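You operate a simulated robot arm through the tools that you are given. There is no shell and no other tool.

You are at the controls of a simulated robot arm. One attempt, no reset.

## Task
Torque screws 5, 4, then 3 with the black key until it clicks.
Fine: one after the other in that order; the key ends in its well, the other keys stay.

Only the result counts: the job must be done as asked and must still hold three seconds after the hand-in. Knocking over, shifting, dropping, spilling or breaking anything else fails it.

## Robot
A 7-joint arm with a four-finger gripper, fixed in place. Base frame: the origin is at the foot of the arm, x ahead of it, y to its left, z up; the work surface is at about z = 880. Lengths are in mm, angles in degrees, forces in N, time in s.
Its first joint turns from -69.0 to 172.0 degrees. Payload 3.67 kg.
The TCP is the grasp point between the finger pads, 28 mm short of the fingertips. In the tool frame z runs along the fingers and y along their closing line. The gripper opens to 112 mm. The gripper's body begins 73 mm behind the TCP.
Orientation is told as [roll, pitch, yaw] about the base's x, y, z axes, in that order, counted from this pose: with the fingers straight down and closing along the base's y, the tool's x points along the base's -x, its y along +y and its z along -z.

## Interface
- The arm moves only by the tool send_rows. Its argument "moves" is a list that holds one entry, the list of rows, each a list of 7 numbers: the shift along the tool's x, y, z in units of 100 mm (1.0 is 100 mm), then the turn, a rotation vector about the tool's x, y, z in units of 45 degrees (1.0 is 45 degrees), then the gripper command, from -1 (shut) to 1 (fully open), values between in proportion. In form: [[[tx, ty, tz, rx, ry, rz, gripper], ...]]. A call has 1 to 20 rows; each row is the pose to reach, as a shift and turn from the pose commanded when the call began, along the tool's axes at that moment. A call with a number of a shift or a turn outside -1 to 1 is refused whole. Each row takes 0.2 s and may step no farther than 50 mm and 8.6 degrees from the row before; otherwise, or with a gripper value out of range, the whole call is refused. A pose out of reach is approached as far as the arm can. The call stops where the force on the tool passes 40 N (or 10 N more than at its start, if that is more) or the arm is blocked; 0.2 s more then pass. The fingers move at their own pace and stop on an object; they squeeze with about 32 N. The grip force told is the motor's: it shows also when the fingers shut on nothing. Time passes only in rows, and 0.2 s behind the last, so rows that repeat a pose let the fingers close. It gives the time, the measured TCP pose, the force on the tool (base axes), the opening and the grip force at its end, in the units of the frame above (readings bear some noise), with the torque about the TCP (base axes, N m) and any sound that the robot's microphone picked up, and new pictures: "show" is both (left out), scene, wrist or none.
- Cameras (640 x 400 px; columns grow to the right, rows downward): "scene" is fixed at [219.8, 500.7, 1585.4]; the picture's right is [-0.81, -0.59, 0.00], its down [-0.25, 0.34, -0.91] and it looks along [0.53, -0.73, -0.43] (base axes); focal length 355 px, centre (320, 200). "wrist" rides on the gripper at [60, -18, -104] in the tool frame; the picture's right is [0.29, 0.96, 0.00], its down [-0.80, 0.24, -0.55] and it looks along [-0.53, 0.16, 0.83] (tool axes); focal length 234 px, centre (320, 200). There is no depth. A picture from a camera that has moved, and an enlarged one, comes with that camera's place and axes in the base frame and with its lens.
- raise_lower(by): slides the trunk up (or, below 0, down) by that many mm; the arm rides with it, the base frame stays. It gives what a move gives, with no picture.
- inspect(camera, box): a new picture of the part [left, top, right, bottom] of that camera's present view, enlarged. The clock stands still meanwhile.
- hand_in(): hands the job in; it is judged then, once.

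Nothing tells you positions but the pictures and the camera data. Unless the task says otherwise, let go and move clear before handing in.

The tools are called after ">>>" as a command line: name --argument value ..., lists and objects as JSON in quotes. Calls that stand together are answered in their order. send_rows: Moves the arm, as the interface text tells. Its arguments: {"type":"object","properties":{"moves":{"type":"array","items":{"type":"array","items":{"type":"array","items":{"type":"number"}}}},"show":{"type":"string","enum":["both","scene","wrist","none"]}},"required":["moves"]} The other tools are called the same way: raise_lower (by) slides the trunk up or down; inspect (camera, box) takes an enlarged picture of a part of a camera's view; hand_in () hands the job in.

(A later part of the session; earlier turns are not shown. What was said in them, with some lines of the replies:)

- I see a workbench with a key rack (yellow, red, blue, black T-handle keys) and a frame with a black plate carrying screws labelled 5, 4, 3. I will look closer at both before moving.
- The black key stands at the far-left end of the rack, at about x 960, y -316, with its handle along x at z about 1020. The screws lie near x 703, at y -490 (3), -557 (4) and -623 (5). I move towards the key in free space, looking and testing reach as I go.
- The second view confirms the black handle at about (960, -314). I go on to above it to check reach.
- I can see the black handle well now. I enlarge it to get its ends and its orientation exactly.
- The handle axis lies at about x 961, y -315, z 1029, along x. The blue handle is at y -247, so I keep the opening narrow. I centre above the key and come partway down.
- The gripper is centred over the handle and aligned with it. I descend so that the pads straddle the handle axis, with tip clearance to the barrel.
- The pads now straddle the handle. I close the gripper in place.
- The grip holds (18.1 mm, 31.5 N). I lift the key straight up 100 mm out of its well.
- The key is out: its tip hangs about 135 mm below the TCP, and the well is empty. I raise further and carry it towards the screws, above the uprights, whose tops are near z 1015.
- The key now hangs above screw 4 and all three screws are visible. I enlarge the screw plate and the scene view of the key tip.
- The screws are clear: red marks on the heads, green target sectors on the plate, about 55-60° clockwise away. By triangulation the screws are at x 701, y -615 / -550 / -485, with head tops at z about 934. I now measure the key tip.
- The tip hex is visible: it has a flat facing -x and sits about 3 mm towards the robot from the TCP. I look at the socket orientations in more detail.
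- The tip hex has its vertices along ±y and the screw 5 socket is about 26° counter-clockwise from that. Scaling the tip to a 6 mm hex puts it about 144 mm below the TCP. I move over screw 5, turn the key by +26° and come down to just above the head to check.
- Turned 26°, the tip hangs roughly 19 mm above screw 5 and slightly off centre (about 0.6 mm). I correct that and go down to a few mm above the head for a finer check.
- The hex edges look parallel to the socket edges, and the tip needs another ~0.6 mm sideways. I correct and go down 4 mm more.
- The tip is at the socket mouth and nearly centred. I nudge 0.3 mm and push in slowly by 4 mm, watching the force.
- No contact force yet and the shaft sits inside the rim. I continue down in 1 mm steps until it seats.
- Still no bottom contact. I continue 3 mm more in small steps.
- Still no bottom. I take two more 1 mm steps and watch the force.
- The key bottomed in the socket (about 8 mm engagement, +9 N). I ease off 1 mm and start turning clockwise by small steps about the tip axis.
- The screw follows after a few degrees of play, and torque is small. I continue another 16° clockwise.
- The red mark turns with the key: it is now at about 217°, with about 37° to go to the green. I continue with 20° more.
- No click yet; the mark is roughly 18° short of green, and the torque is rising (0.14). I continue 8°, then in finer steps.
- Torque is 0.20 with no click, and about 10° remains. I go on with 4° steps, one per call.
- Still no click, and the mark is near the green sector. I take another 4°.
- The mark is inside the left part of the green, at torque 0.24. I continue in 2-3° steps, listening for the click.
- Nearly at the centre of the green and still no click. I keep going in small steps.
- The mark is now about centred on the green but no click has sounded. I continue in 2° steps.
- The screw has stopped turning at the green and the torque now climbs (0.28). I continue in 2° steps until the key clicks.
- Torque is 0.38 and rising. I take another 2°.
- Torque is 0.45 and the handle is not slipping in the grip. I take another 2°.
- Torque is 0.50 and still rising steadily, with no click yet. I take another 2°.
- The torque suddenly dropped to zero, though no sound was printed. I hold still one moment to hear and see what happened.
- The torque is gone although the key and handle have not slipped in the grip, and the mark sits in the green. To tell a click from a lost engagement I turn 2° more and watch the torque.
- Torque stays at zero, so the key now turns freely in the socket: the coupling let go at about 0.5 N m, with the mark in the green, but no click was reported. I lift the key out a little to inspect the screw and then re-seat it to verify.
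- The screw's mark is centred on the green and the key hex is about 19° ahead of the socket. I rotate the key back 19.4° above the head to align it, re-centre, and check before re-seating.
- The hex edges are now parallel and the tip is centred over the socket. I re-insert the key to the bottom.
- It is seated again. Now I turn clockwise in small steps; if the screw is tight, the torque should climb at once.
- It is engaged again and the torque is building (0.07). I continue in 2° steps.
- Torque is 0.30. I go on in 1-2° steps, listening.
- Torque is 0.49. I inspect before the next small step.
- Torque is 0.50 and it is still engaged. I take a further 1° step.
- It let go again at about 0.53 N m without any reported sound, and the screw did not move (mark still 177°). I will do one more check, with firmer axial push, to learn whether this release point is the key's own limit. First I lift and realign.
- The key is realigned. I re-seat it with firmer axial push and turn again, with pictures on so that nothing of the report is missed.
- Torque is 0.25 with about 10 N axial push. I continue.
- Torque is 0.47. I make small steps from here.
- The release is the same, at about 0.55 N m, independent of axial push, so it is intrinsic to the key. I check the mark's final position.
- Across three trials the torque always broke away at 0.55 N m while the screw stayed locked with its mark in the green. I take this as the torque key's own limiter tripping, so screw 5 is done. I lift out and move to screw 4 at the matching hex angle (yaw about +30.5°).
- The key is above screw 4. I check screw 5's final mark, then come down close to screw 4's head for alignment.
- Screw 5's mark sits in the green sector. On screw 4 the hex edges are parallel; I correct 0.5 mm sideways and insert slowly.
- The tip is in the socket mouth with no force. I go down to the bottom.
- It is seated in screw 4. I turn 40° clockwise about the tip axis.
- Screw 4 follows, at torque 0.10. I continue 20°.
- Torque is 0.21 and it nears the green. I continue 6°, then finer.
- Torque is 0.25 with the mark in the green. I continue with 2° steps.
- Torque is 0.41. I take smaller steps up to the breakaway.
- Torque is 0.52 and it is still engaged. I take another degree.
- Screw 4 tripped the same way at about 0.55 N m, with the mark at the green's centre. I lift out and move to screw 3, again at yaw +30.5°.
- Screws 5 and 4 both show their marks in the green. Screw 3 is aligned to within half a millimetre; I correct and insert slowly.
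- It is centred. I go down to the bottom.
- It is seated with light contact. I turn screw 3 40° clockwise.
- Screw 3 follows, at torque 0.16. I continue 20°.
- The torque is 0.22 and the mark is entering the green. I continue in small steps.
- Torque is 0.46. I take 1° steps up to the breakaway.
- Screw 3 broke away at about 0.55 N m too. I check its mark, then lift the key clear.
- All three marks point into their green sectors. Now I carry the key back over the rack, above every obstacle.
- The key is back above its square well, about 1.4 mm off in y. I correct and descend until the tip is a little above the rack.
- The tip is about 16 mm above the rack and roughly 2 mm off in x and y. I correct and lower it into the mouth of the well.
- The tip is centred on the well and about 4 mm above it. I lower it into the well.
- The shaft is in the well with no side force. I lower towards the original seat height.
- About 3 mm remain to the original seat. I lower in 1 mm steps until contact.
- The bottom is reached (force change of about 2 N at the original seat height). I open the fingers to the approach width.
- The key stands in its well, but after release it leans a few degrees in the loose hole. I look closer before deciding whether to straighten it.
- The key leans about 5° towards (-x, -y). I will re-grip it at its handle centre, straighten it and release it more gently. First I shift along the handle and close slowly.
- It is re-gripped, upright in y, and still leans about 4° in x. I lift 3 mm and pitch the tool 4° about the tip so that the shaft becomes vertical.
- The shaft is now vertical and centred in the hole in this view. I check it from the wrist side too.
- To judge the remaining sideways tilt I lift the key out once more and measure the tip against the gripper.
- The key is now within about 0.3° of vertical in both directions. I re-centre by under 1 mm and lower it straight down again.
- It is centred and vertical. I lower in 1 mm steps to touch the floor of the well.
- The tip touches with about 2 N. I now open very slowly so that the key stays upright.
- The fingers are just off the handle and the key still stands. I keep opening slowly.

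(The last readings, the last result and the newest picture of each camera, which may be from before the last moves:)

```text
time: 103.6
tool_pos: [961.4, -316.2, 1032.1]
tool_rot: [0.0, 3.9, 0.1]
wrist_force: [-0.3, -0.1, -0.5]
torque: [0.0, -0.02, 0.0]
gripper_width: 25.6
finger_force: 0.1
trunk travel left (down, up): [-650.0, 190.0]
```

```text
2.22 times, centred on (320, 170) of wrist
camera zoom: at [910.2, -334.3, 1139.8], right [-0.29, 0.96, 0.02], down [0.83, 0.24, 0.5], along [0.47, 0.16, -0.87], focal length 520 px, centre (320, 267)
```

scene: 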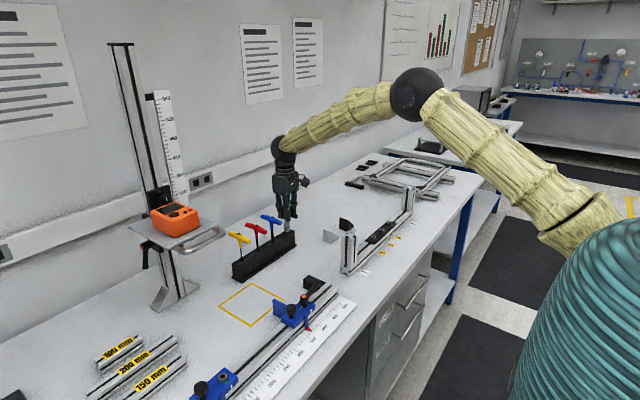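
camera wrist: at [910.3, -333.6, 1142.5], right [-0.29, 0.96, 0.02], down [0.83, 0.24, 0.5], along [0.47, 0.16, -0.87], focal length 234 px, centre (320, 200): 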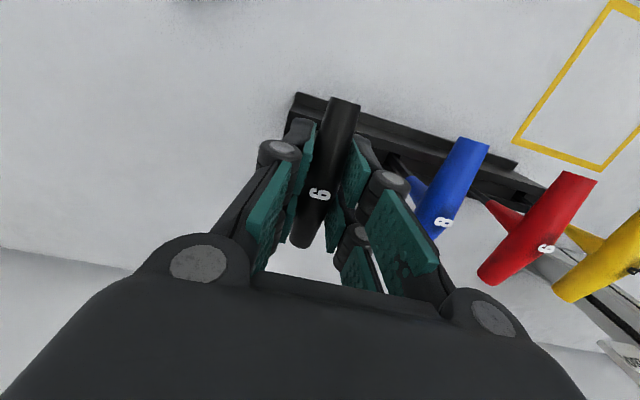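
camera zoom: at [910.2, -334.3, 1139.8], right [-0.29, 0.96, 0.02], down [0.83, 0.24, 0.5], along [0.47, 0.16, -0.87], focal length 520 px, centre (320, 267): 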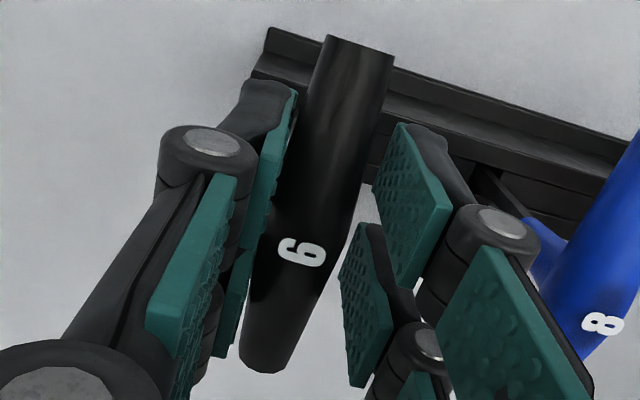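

The key follows the -y finger, so it does not balance freely; it will always rest against a wall of the loose well. I will re-grip it vertical and set it against the (-x, -y) corner of the well, so that the walls hold it upright.

>>> send_rows --moves '[[[0, 0, 0, 0, 0, 0, -0.58], [0, 0, 0, 0, 0, 0, -0.62], [0, 0, 0, 0, 0, 0, -0.65], [0, 0, 0, 0, 0, 0, -0.68], [0, 0, 0, 0, 0, 0, -1], [0, 0, 0, 0, 0, 0, -1], [0.0007, 0, -0.01, 0, 0, 0, -1], [0.0014, 0, -0.02, 0, 0, 0, -1], [0.0014, 0, -0.02, 0, 0, 0, -1]]]' --show "none"

>>> inspect --camera "scene" --box '[270, 218, 310, 243]'

>>> inspect --camera "scene" --box '[270, 208, 310, 233]'

```text
time: 105.6
tool_pos: [961.1, -315.9, 1033.9]
tool_rot: [0.1, 4.0, 0.0]
wrist_force: [0.3, -0.8, 0.0]
torque: [-0.01, -0.02, -0.01]
gripper_width: 18.1
finger_force: 31.4
trunk travel left (down, up): [-650.0, 190.0]
```

```text
16.00 times, centred on (290, 230) of scene
camera zoom: at [219.8, 500.7, 1585.4], right [-0.81, -0.59, 0.0], down [-0.25, 0.34, -0.91], along [0.53, -0.73, -0.43], focal length 5676 px, centre (800, -288)
```

zoom: 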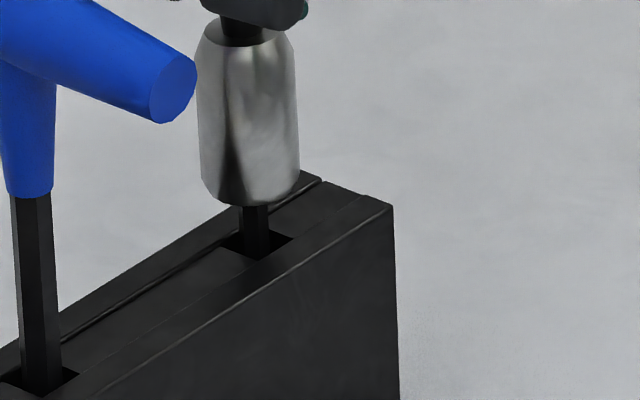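

```text
16.00 times, centred on (290, 220) of scene
camera zoom: at [219.8, 500.7, 1585.4], right [-0.81, -0.59, 0.0], down [-0.25, 0.34, -0.91], along [0.53, -0.73, -0.43], focal length 5676 px, centre (800, -128)
```

zoom: 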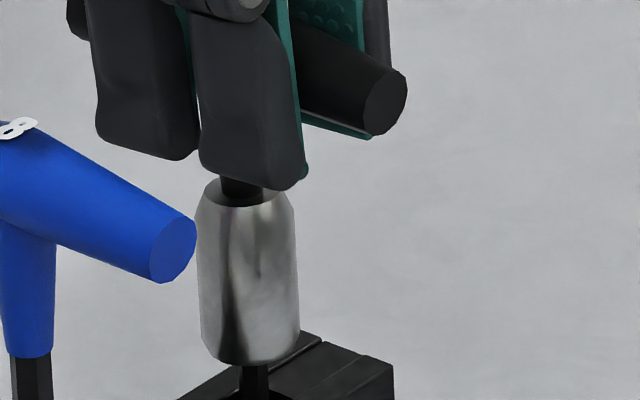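

It is vertical and free of the floor. I move it towards the (-x, -y) corner in small steps, watching the side force.

>>> send_rows --moves '[[[0.008, -0.008, 0.0006, 0, 0, 0, -1], [0.016, -0.016, 0.0011, 0, 0, 0, -1], [0.016, -0.016, 0.0011, 0, 0, 0, -1]]]' --show "none"

>>> send_rows --moves '[[[0.005, -0.005, 0.0003, 0, 0, 0, -1], [0.005, -0.005, 0.0003, 0, 0, 0, -1]]]' --show "none"

>>> send_rows --moves '[[[0.005, -0.005, 0.0003, 0, 0, 0, -1], [0.005, -0.005, 0.0003, 0, 0, 0, -1]]]' --show "none"

>>> inspect --camera "scene" --box '[270, 218, 310, 243]'

```text
time: 106.4
tool_pos: [960.6, -318.3, 1033.0]
tool_rot: [-0.1, 4.0, 0.1]
wrist_force: [0.3, 0.1, -1.3]
torque: [-0.03, 0.01, -0.02]
gripper_width: 18.2
finger_force: 31.9
trunk travel left (down, up): [-650.0, 190.0]
```

```text
time: 107.0
tool_pos: [959.2, -319.6, 1034.9]
tool_rot: [0.0, 4.0, 0.0]
wrist_force: [-0.5, -0.3, 0.8]
torque: [0.02, 0.02, 0.04]
gripper_width: 18.3
finger_force: 32.2
trunk travel left (down, up): [-650.0, 190.0]
```

```text
time: 107.6
tool_pos: [958.9, -318.7, 1033.9]
tool_rot: [0.0, 4.1, 0.0]
wrist_force: [0.3, 0.0, -0.2]
torque: [0.09, 0.02, -0.02]
gripper_width: 18.0
finger_force: 32.0
trunk travel left (down, up): [-650.0, 190.0]
```

```text
16.00 times, centred on (290, 230) of scene
camera zoom: at [219.8, 500.7, 1585.4], right [-0.81, -0.59, 0.0], down [-0.25, 0.34, -0.91], along [0.53, -0.73, -0.43], focal length 5676 px, centre (800, -288)
```

zoom: 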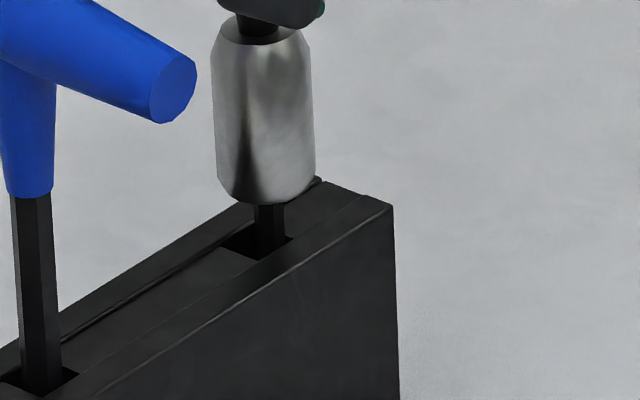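

A light touch shows on the -y side. I move a bit more towards -x.

>>> send_rows --moves '[[[0.008, -0.002, 0.0006, 0, 0, 0, -1], [0.008, -0.002, 0.0006, 0, 0, 0, -1]]]' --show "none"

>>> send_rows --moves '[[[0.008, -0.002, 0.0006, 0, 0, 0, -1], [0.008, -0.002, 0.0006, 0, 0, 0, -1]]]' --show "none"

>>> inspect --camera "scene" --box '[270, 218, 310, 243]'

```text
time: 108.2
tool_pos: [957.6, -319.4, 1033.3]
tool_rot: [-0.1, 4.0, 0.0]
wrist_force: [0.9, 1.0, -0.8]
torque: [0.07, -0.12, -0.05]
gripper_width: 18.0
finger_force: 32.3
trunk travel left (down, up): [-650.0, 190.0]
```

```text
time: 108.8
tool_pos: [957.7, -318.7, 1033.3]
tool_rot: [0.0, 4.0, 0.1]
wrist_force: [6.2, 2.7, 0.3]
torque: [0.11, -0.87, -0.01]
gripper_width: 18.3
finger_force: 32.1
trunk travel left (down, up): [-650.0, 190.0]
```

```text
16.00 times, centred on (290, 230) of scene
camera zoom: at [219.8, 500.7, 1585.4], right [-0.81, -0.59, 0.0], down [-0.25, 0.34, -0.91], along [0.53, -0.73, -0.43], focal length 5676 px, centre (800, -288)
```

zoom: 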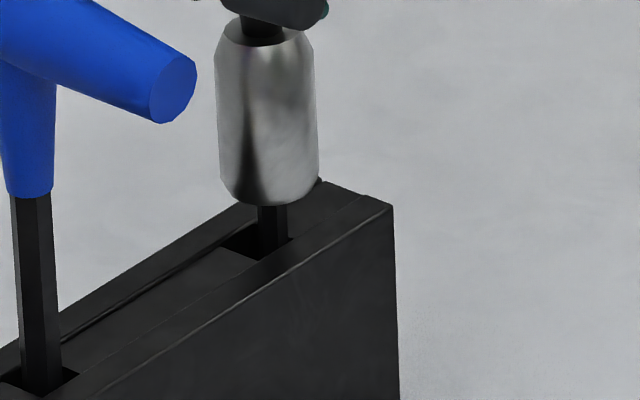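

That is contact with the -x wall (6 N); I back off at once by 0.7 mm and then lower to the floor.

>>> send_rows --moves '[[[-0.007, 0.002, -0.0005, 0, 0, 0, -1], [-0.0077, 0.002, 0.01, 0, 0, 0, -1], [-0.0084, 0.002, 0.02, 0, 0, 0, -1], [-0.0084, 0.002, 0.02, 0, 0, 0, -1]]]' --show "none"

>>> inspect --camera "scene" --box '[270, 218, 310, 243]'

>>> inspect --camera "scene" --box '[220, 200, 320, 290]'

```text
time: 109.8
tool_pos: [957.4, -319.4, 1031.9]
tool_rot: [0.0, 4.0, 0.0]
wrist_force: [2.8, 2.2, 0.3]
torque: [0.09, -0.34, -0.02]
gripper_width: 17.9
finger_force: 31.5
trunk travel left (down, up): [-650.0, 190.0]
```

```text
16.00 times, centred on (290, 230) of scene
camera zoom: at [219.8, 500.7, 1585.4], right [-0.81, -0.59, 0.0], down [-0.25, 0.34, -0.91], along [0.53, -0.73, -0.43], focal length 5676 px, centre (800, -288)
```

zoom: 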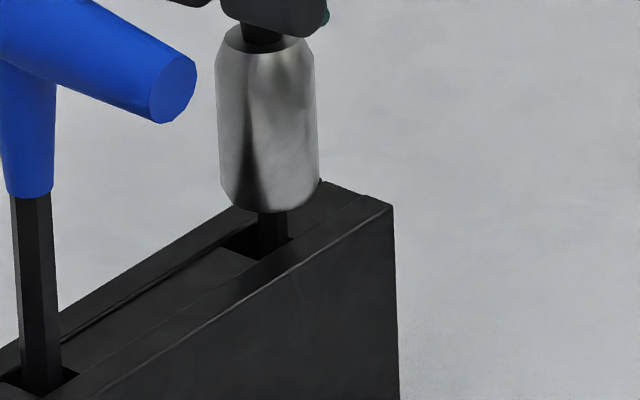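

```text
4.44 times, centred on (270, 245) of scene
camera zoom: at [219.8, 500.7, 1585.4], right [-0.81, -0.59, 0.0], down [-0.25, 0.34, -0.91], along [0.53, -0.73, -0.43], focal length 1577 px, centre (542, 0)
```

zoom: 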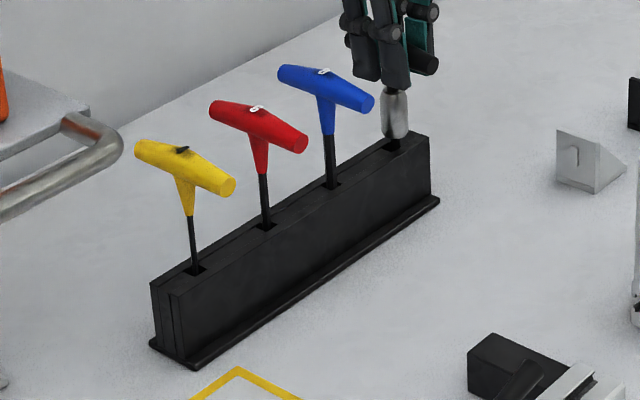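

The key is in the corner, but its top tips very slightly away from it. I tilt it about 1° towards the corner, pivoting at the rim, so that it will rest there.

>>> send_rows --moves '[[[0.0065, -0.0065, 0, -0.0111, -0.0111, 0, -1], [0.013, -0.013, 0, -0.0222, -0.0222, 0, -1], [0.013, -0.013, 0, -0.0222, -0.0222, 0, -1]]]' --show "none"

>>> inspect --camera "scene" --box '[270, 214, 310, 239]'

```text
time: 110.6
tool_pos: [956.9, -321.1, 1031.2]
tool_rot: [1.0, 3.0, 0.1]
wrist_force: [-0.6, 1.8, -0.5]
torque: [0.12, 0.1, 0.01]
gripper_width: 17.9
finger_force: 31.9
trunk travel left (down, up): [-650.0, 190.0]
```

```text
16.00 times, centred on (290, 226) of scene
camera zoom: at [219.8, 500.7, 1585.4], right [-0.81, -0.59, 0.0], down [-0.25, 0.34, -0.91], along [0.53, -0.73, -0.43], focal length 5676 px, centre (800, -224)
```

zoom: 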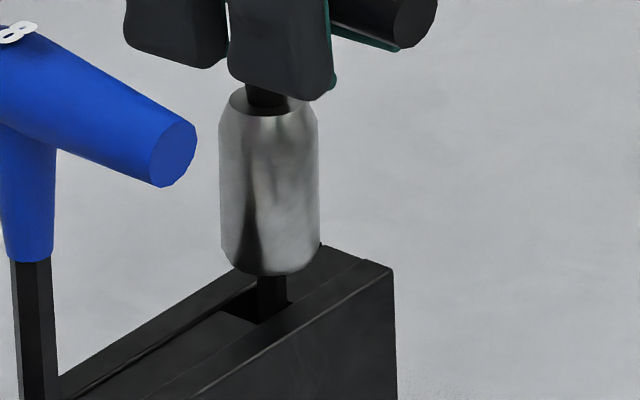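

It now leans about 1° into the corner with small forces. I release slowly.

>>> send_rows --moves '[[[0, 0, 0, 0, 0, 0, -0.7], [0, 0, 0, 0, 0, 0, -0.69], [0, 0, 0, 0, 0, 0, -0.68], [0, 0, 0, 0, 0, 0, -0.675], [0, 0, 0, 0, 0, 0, -0.67], [0, 0, 0, 0, 0, 0, -0.66], [0, 0, 0, 0, 0, 0, -0.65], [0, 0, 0, 0, 0, 0, -0.64], [0, 0, 0, 0, 0, 0, -0.62], [0, 0, 0, 0, 0, 0, -0.6], [0, 0, 0, 0, 0, 0, -0.57], [0, 0, 0, 0, 0, 0, -0.54]]]' --show "none"

>>> inspect --camera "scene" --box '[270, 214, 310, 239]'

>>> inspect --camera "wrist" --box '[220, 80, 420, 260]'

```text
time: 113.2
tool_pos: [956.8, -321.0, 1031.8]
tool_rot: [1.0, 3.1, 0.1]
wrist_force: [0.2, -0.3, -0.2]
torque: [0.01, 0.02, 0.01]
gripper_width: 25.7
finger_force: 0.0
trunk travel left (down, up): [-650.0, 190.0]
```

```text
16.00 times, centred on (290, 226) of scene
camera zoom: at [219.8, 500.7, 1585.4], right [-0.81, -0.59, 0.0], down [-0.25, 0.34, -0.91], along [0.53, -0.73, -0.43], focal length 5676 px, centre (800, -224)
```

zoom: 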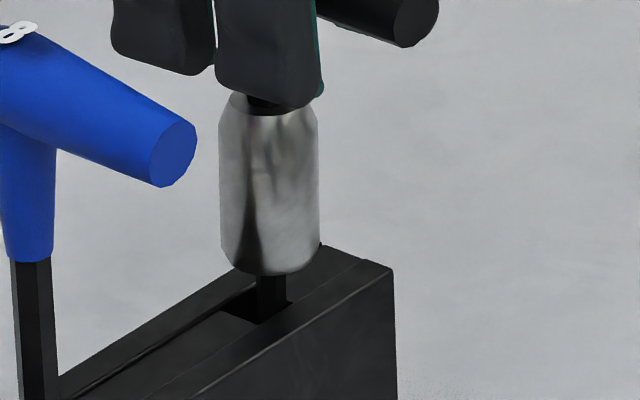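

```text
2.22 times, centred on (320, 170) of wrist
camera zoom: at [903.7, -340.3, 1138.6], right [-0.29, 0.96, 0.03], down [0.83, 0.23, 0.52], along [0.49, 0.17, -0.86], focal length 520 px, centre (320, 267)
```

zoom: 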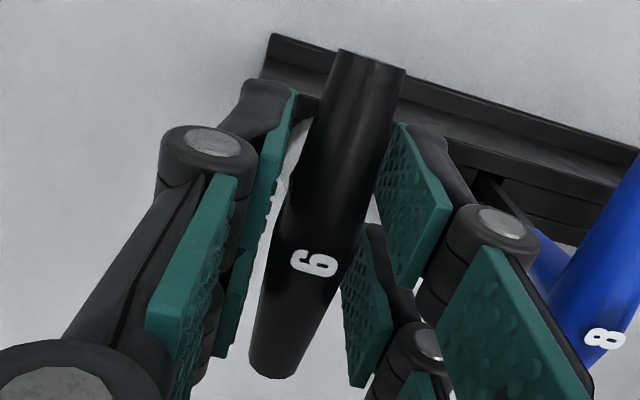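

The key now stands upright in the corner by itself, with the fingers clear on both sides. I open to the approach width and lift straight away.

>>> send_rows --moves '[[[0, 0, 0, 0, 0, 0, -0.48], [0, 0, 0, 0, 0, 0, -0.4], [0, 0, 0, 0, 0, 0, -0.32], [0, 0, 0, 0, 0, 0, -0.22], [0, 0, 0, 0, 0, 0, -0.2]]]' --show "none"

>>> inspect --camera "wrist" --box '[220, 80, 420, 260]'

>>> inspect --camera "scene" --box '[265, 200, 305, 240]'

```text
time: 114.4
tool_pos: [957.0, -321.5, 1031.1]
tool_rot: [1.0, 3.1, 0.0]
wrist_force: [0.0, 0.3, -0.6]
torque: [-0.02, 0.01, 0.0]
gripper_width: 44.8
finger_force: 0.1
trunk travel left (down, up): [-650.0, 190.0]
```

```text
2.22 times, centred on (320, 170) of wrist
camera zoom: at [903.7, -340.4, 1138.6], right [-0.29, 0.96, 0.03], down [0.83, 0.23, 0.52], along [0.49, 0.17, -0.86], focal length 520 px, centre (320, 267)
```

zoom: 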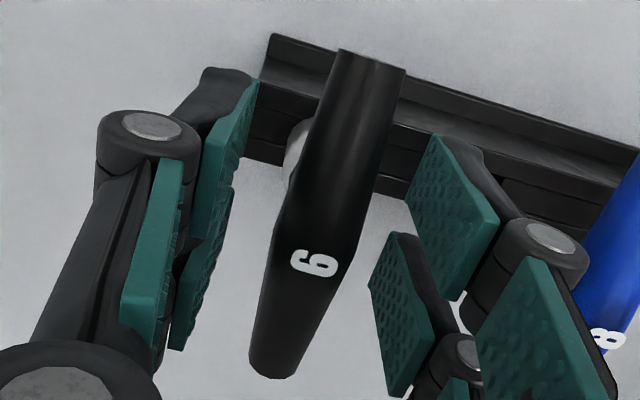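

```text
10.00 times, centred on (285, 220) of scene
camera zoom: at [219.8, 500.7, 1585.4], right [-0.81, -0.59, 0.0], down [-0.25, 0.34, -0.91], along [0.53, -0.73, -0.43], focal length 3547 px, centre (670, 0)
```

zoom: 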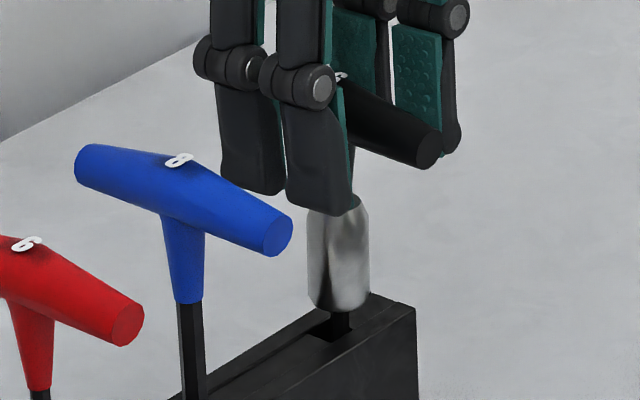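

The key stands still with the fingers open. I lift the gripper straight up and clear.

>>> send_rows --moves '[[[0.0052, 0.0017, -0.0999, 0, 0, 0, -0.2], [0.0131, 0.0044, -0.2496, 0, 0, 0, -0.2], [0.0236, 0.0079, -0.4493, 0, 0, 0, -0.2], [0.0367, 0.0122, -0.699, 0, 0, 0, -0.2], [0.05, 0.0167, -0.95, 0, 0, 0, -0.2], [0.05, 0.0167, -0.95, 0, 0, 0, -0.2]]]' --show "both"

>>> inspect --camera "scene" --box '[230, 195, 310, 275]'

>>> inspect --camera "scene" --box '[265, 205, 305, 235]'

```text
time: 115.8
tool_pos: [957.0, -319.5, 1126.5]
tool_rot: [1.0, 3.0, 0.0]
wrist_force: [-0.4, -0.1, 0.1]
torque: [-0.01, 0.0, 0.0]
gripper_width: 44.7
finger_force: 0.1
trunk travel left (down, up): [-650.0, 190.0]
camera wrist: at [904.1, -339.8, 1233.8], right [-0.29, 0.96, 0.03], down [0.83, 0.23, 0.52], along [0.49, 0.17, -0.86], focal length 234 px, centre (320, 200)
```

scene: 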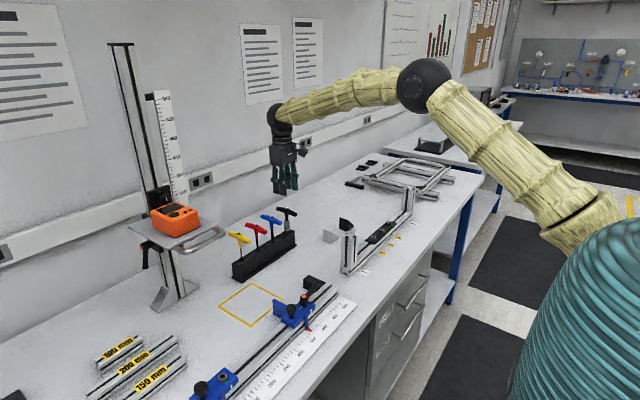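
wrist: 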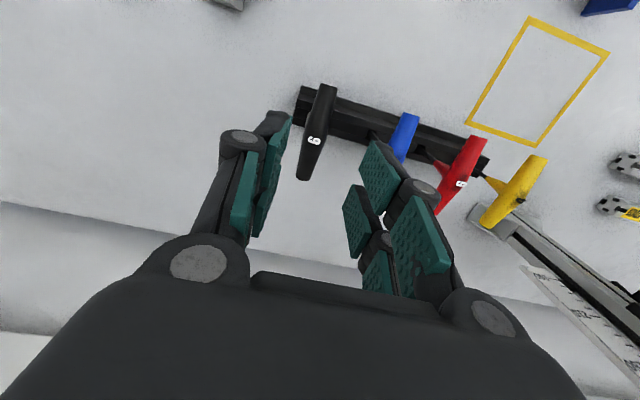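

```text
5.00 times, centred on (270, 235) of scene
camera zoom: at [219.8, 500.7, 1585.4], right [-0.81, -0.59, 0.0], down [-0.25, 0.34, -0.91], along [0.53, -0.73, -0.43], focal length 1774 px, centre (570, 25)
```

zoom: 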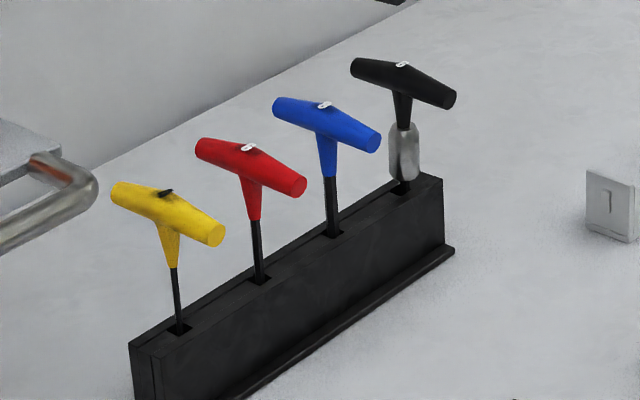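

```text
13.33 times, centred on (285, 220) of scene
camera zoom: at [219.8, 500.7, 1585.4], right [-0.81, -0.59, 0.0], down [-0.25, 0.34, -0.91], along [0.53, -0.73, -0.43], focal length 4730 px, centre (787, -67)
```

zoom: 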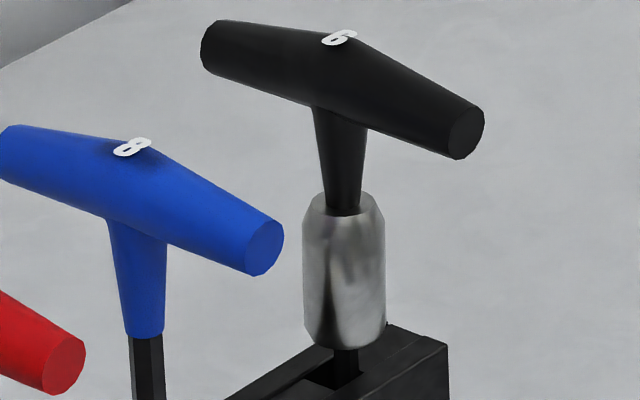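

The black key is back in its well, standing upright like the others, and nothing else has moved. I level the tool, retreat clear of the rack and take a final look.

>>> send_rows --moves '[[[0.0, 0, -0.3, 0, 0, 0, -0.2], [0.1, 0, -0.6, 0.0222, -0.0333, 0, -0.2], [0.4, 0, -0.8, 0.0222, -0.0667, 0, -0.2], [0.8, 0, -0.8, 0.0222, -0.0667, 0, -0.2], [1.0, 0, -0.8, 0.0222, -0.0667, 0, -0.2], [1.0, 0, -0.8, 0.0222, -0.0667, 0, -0.2]]]' --show "both"

>>> inspect --camera "scene" --box '[230, 195, 310, 275]'

>>> inspect --camera "scene" --box '[354, 210, 404, 242]'

```text
time: 117.2
tool_pos: [860.7, -320.9, 1210.9]
tool_rot: [0.0, 0.0, 0.0]
wrist_force: [-0.4, 0.0, -0.8]
torque: [0.0, 0.01, -0.02]
gripper_width: 44.7
finger_force: 0.0
trunk travel left (down, up): [-650.0, 190.0]
camera wrist: at [802.5, -339.6, 1315.9], right [-0.29, 0.96, 0.0], down [0.8, 0.24, 0.55], along [0.53, 0.16, -0.83], focal length 234 px, centre (320, 200)
```

scene: 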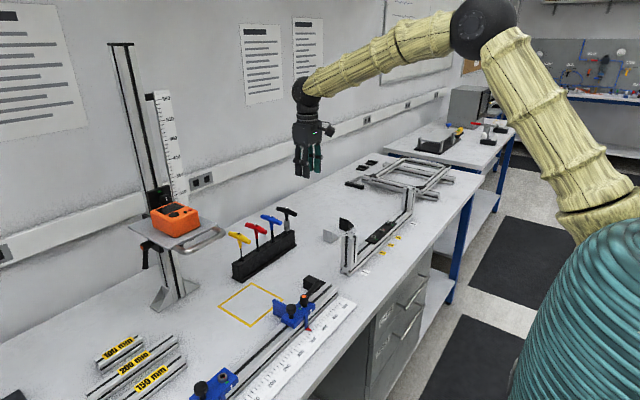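
wrist: 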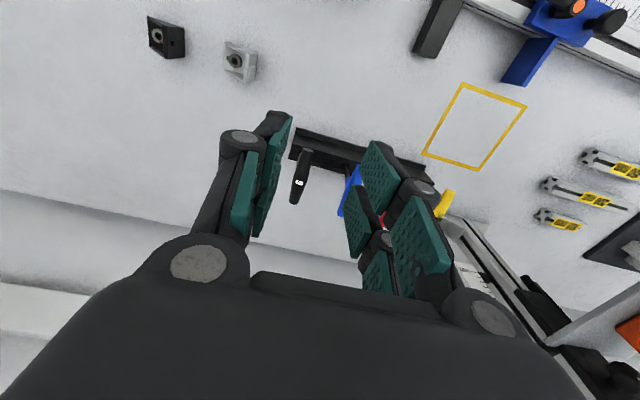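

```text
5.00 times, centred on (270, 235) of scene
camera zoom: at [219.8, 500.7, 1585.4], right [-0.81, -0.59, 0.0], down [-0.25, 0.34, -0.91], along [0.53, -0.73, -0.43], focal length 1774 px, centre (570, 25)
```

zoom: 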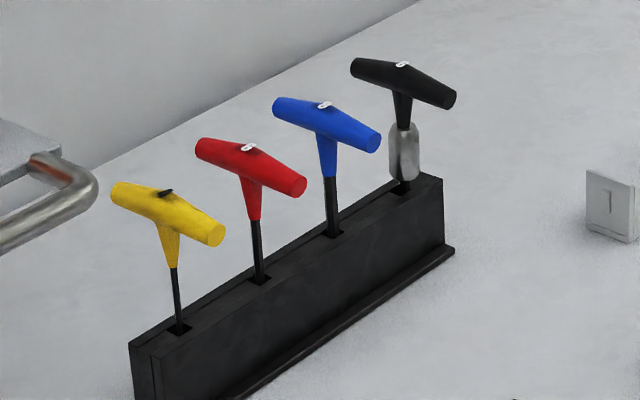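

```text
12.50 times, centred on (379, 226) of scene
camera zoom: at [219.8, 500.7, 1585.4], right [-0.81, -0.59, 0.0], down [-0.25, 0.34, -0.91], along [0.53, -0.73, -0.43], focal length 4434 px, centre (-418, -125)
```

zoom: 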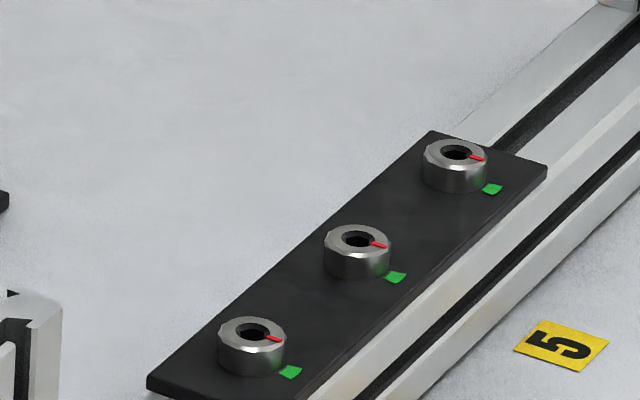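

I turned screws 5, 4 and 3 in that order with the black key. I never heard a click. On each screw the torque climbed to about 0.55 N m and then dropped to zero, which I took as the key's limiter tripping. All three marks ended in the green.

I repeated this twice on screw 5 to check; it tripped at about the same torque and the screw did not move. The black key is back in its well, leaning about 1°, the other keys are untouched and the gripper is clear. I hand the job in.

>>> hand_in

```text
The job is handed in.
```

I turned screws 5, 4 and 3 in that order with the black key, but I never heard a click. The microphone reported no sound at any point.

- **Torque:** On each screw the torque rose to about 0.55 N·m and then dropped to zero at once. I took that as the key's limiter tripping.
- **Repeat on screw 5:** I re-seated the key and tightened screw 5 twice more, because I wasn't sure the first drop was a click. It let go at about the same torque both times and the screw did not move. If extra tightening counts against the job, screw 5 is the one affected.
- **Marks:** All three red marks point into their green sectors.
- **Black key:** It is back in its well, standing close to upright and leaning about 1° into one corner. My first release left it leaning about 5°, so I gripped it again and straightened it. While doing that I pressed the rack with about 6 N, and the pictures show no shift.
- **The rest:** The other three keys and the rest of the bench look unchanged. The gripper was open and clear when I handed the job in.
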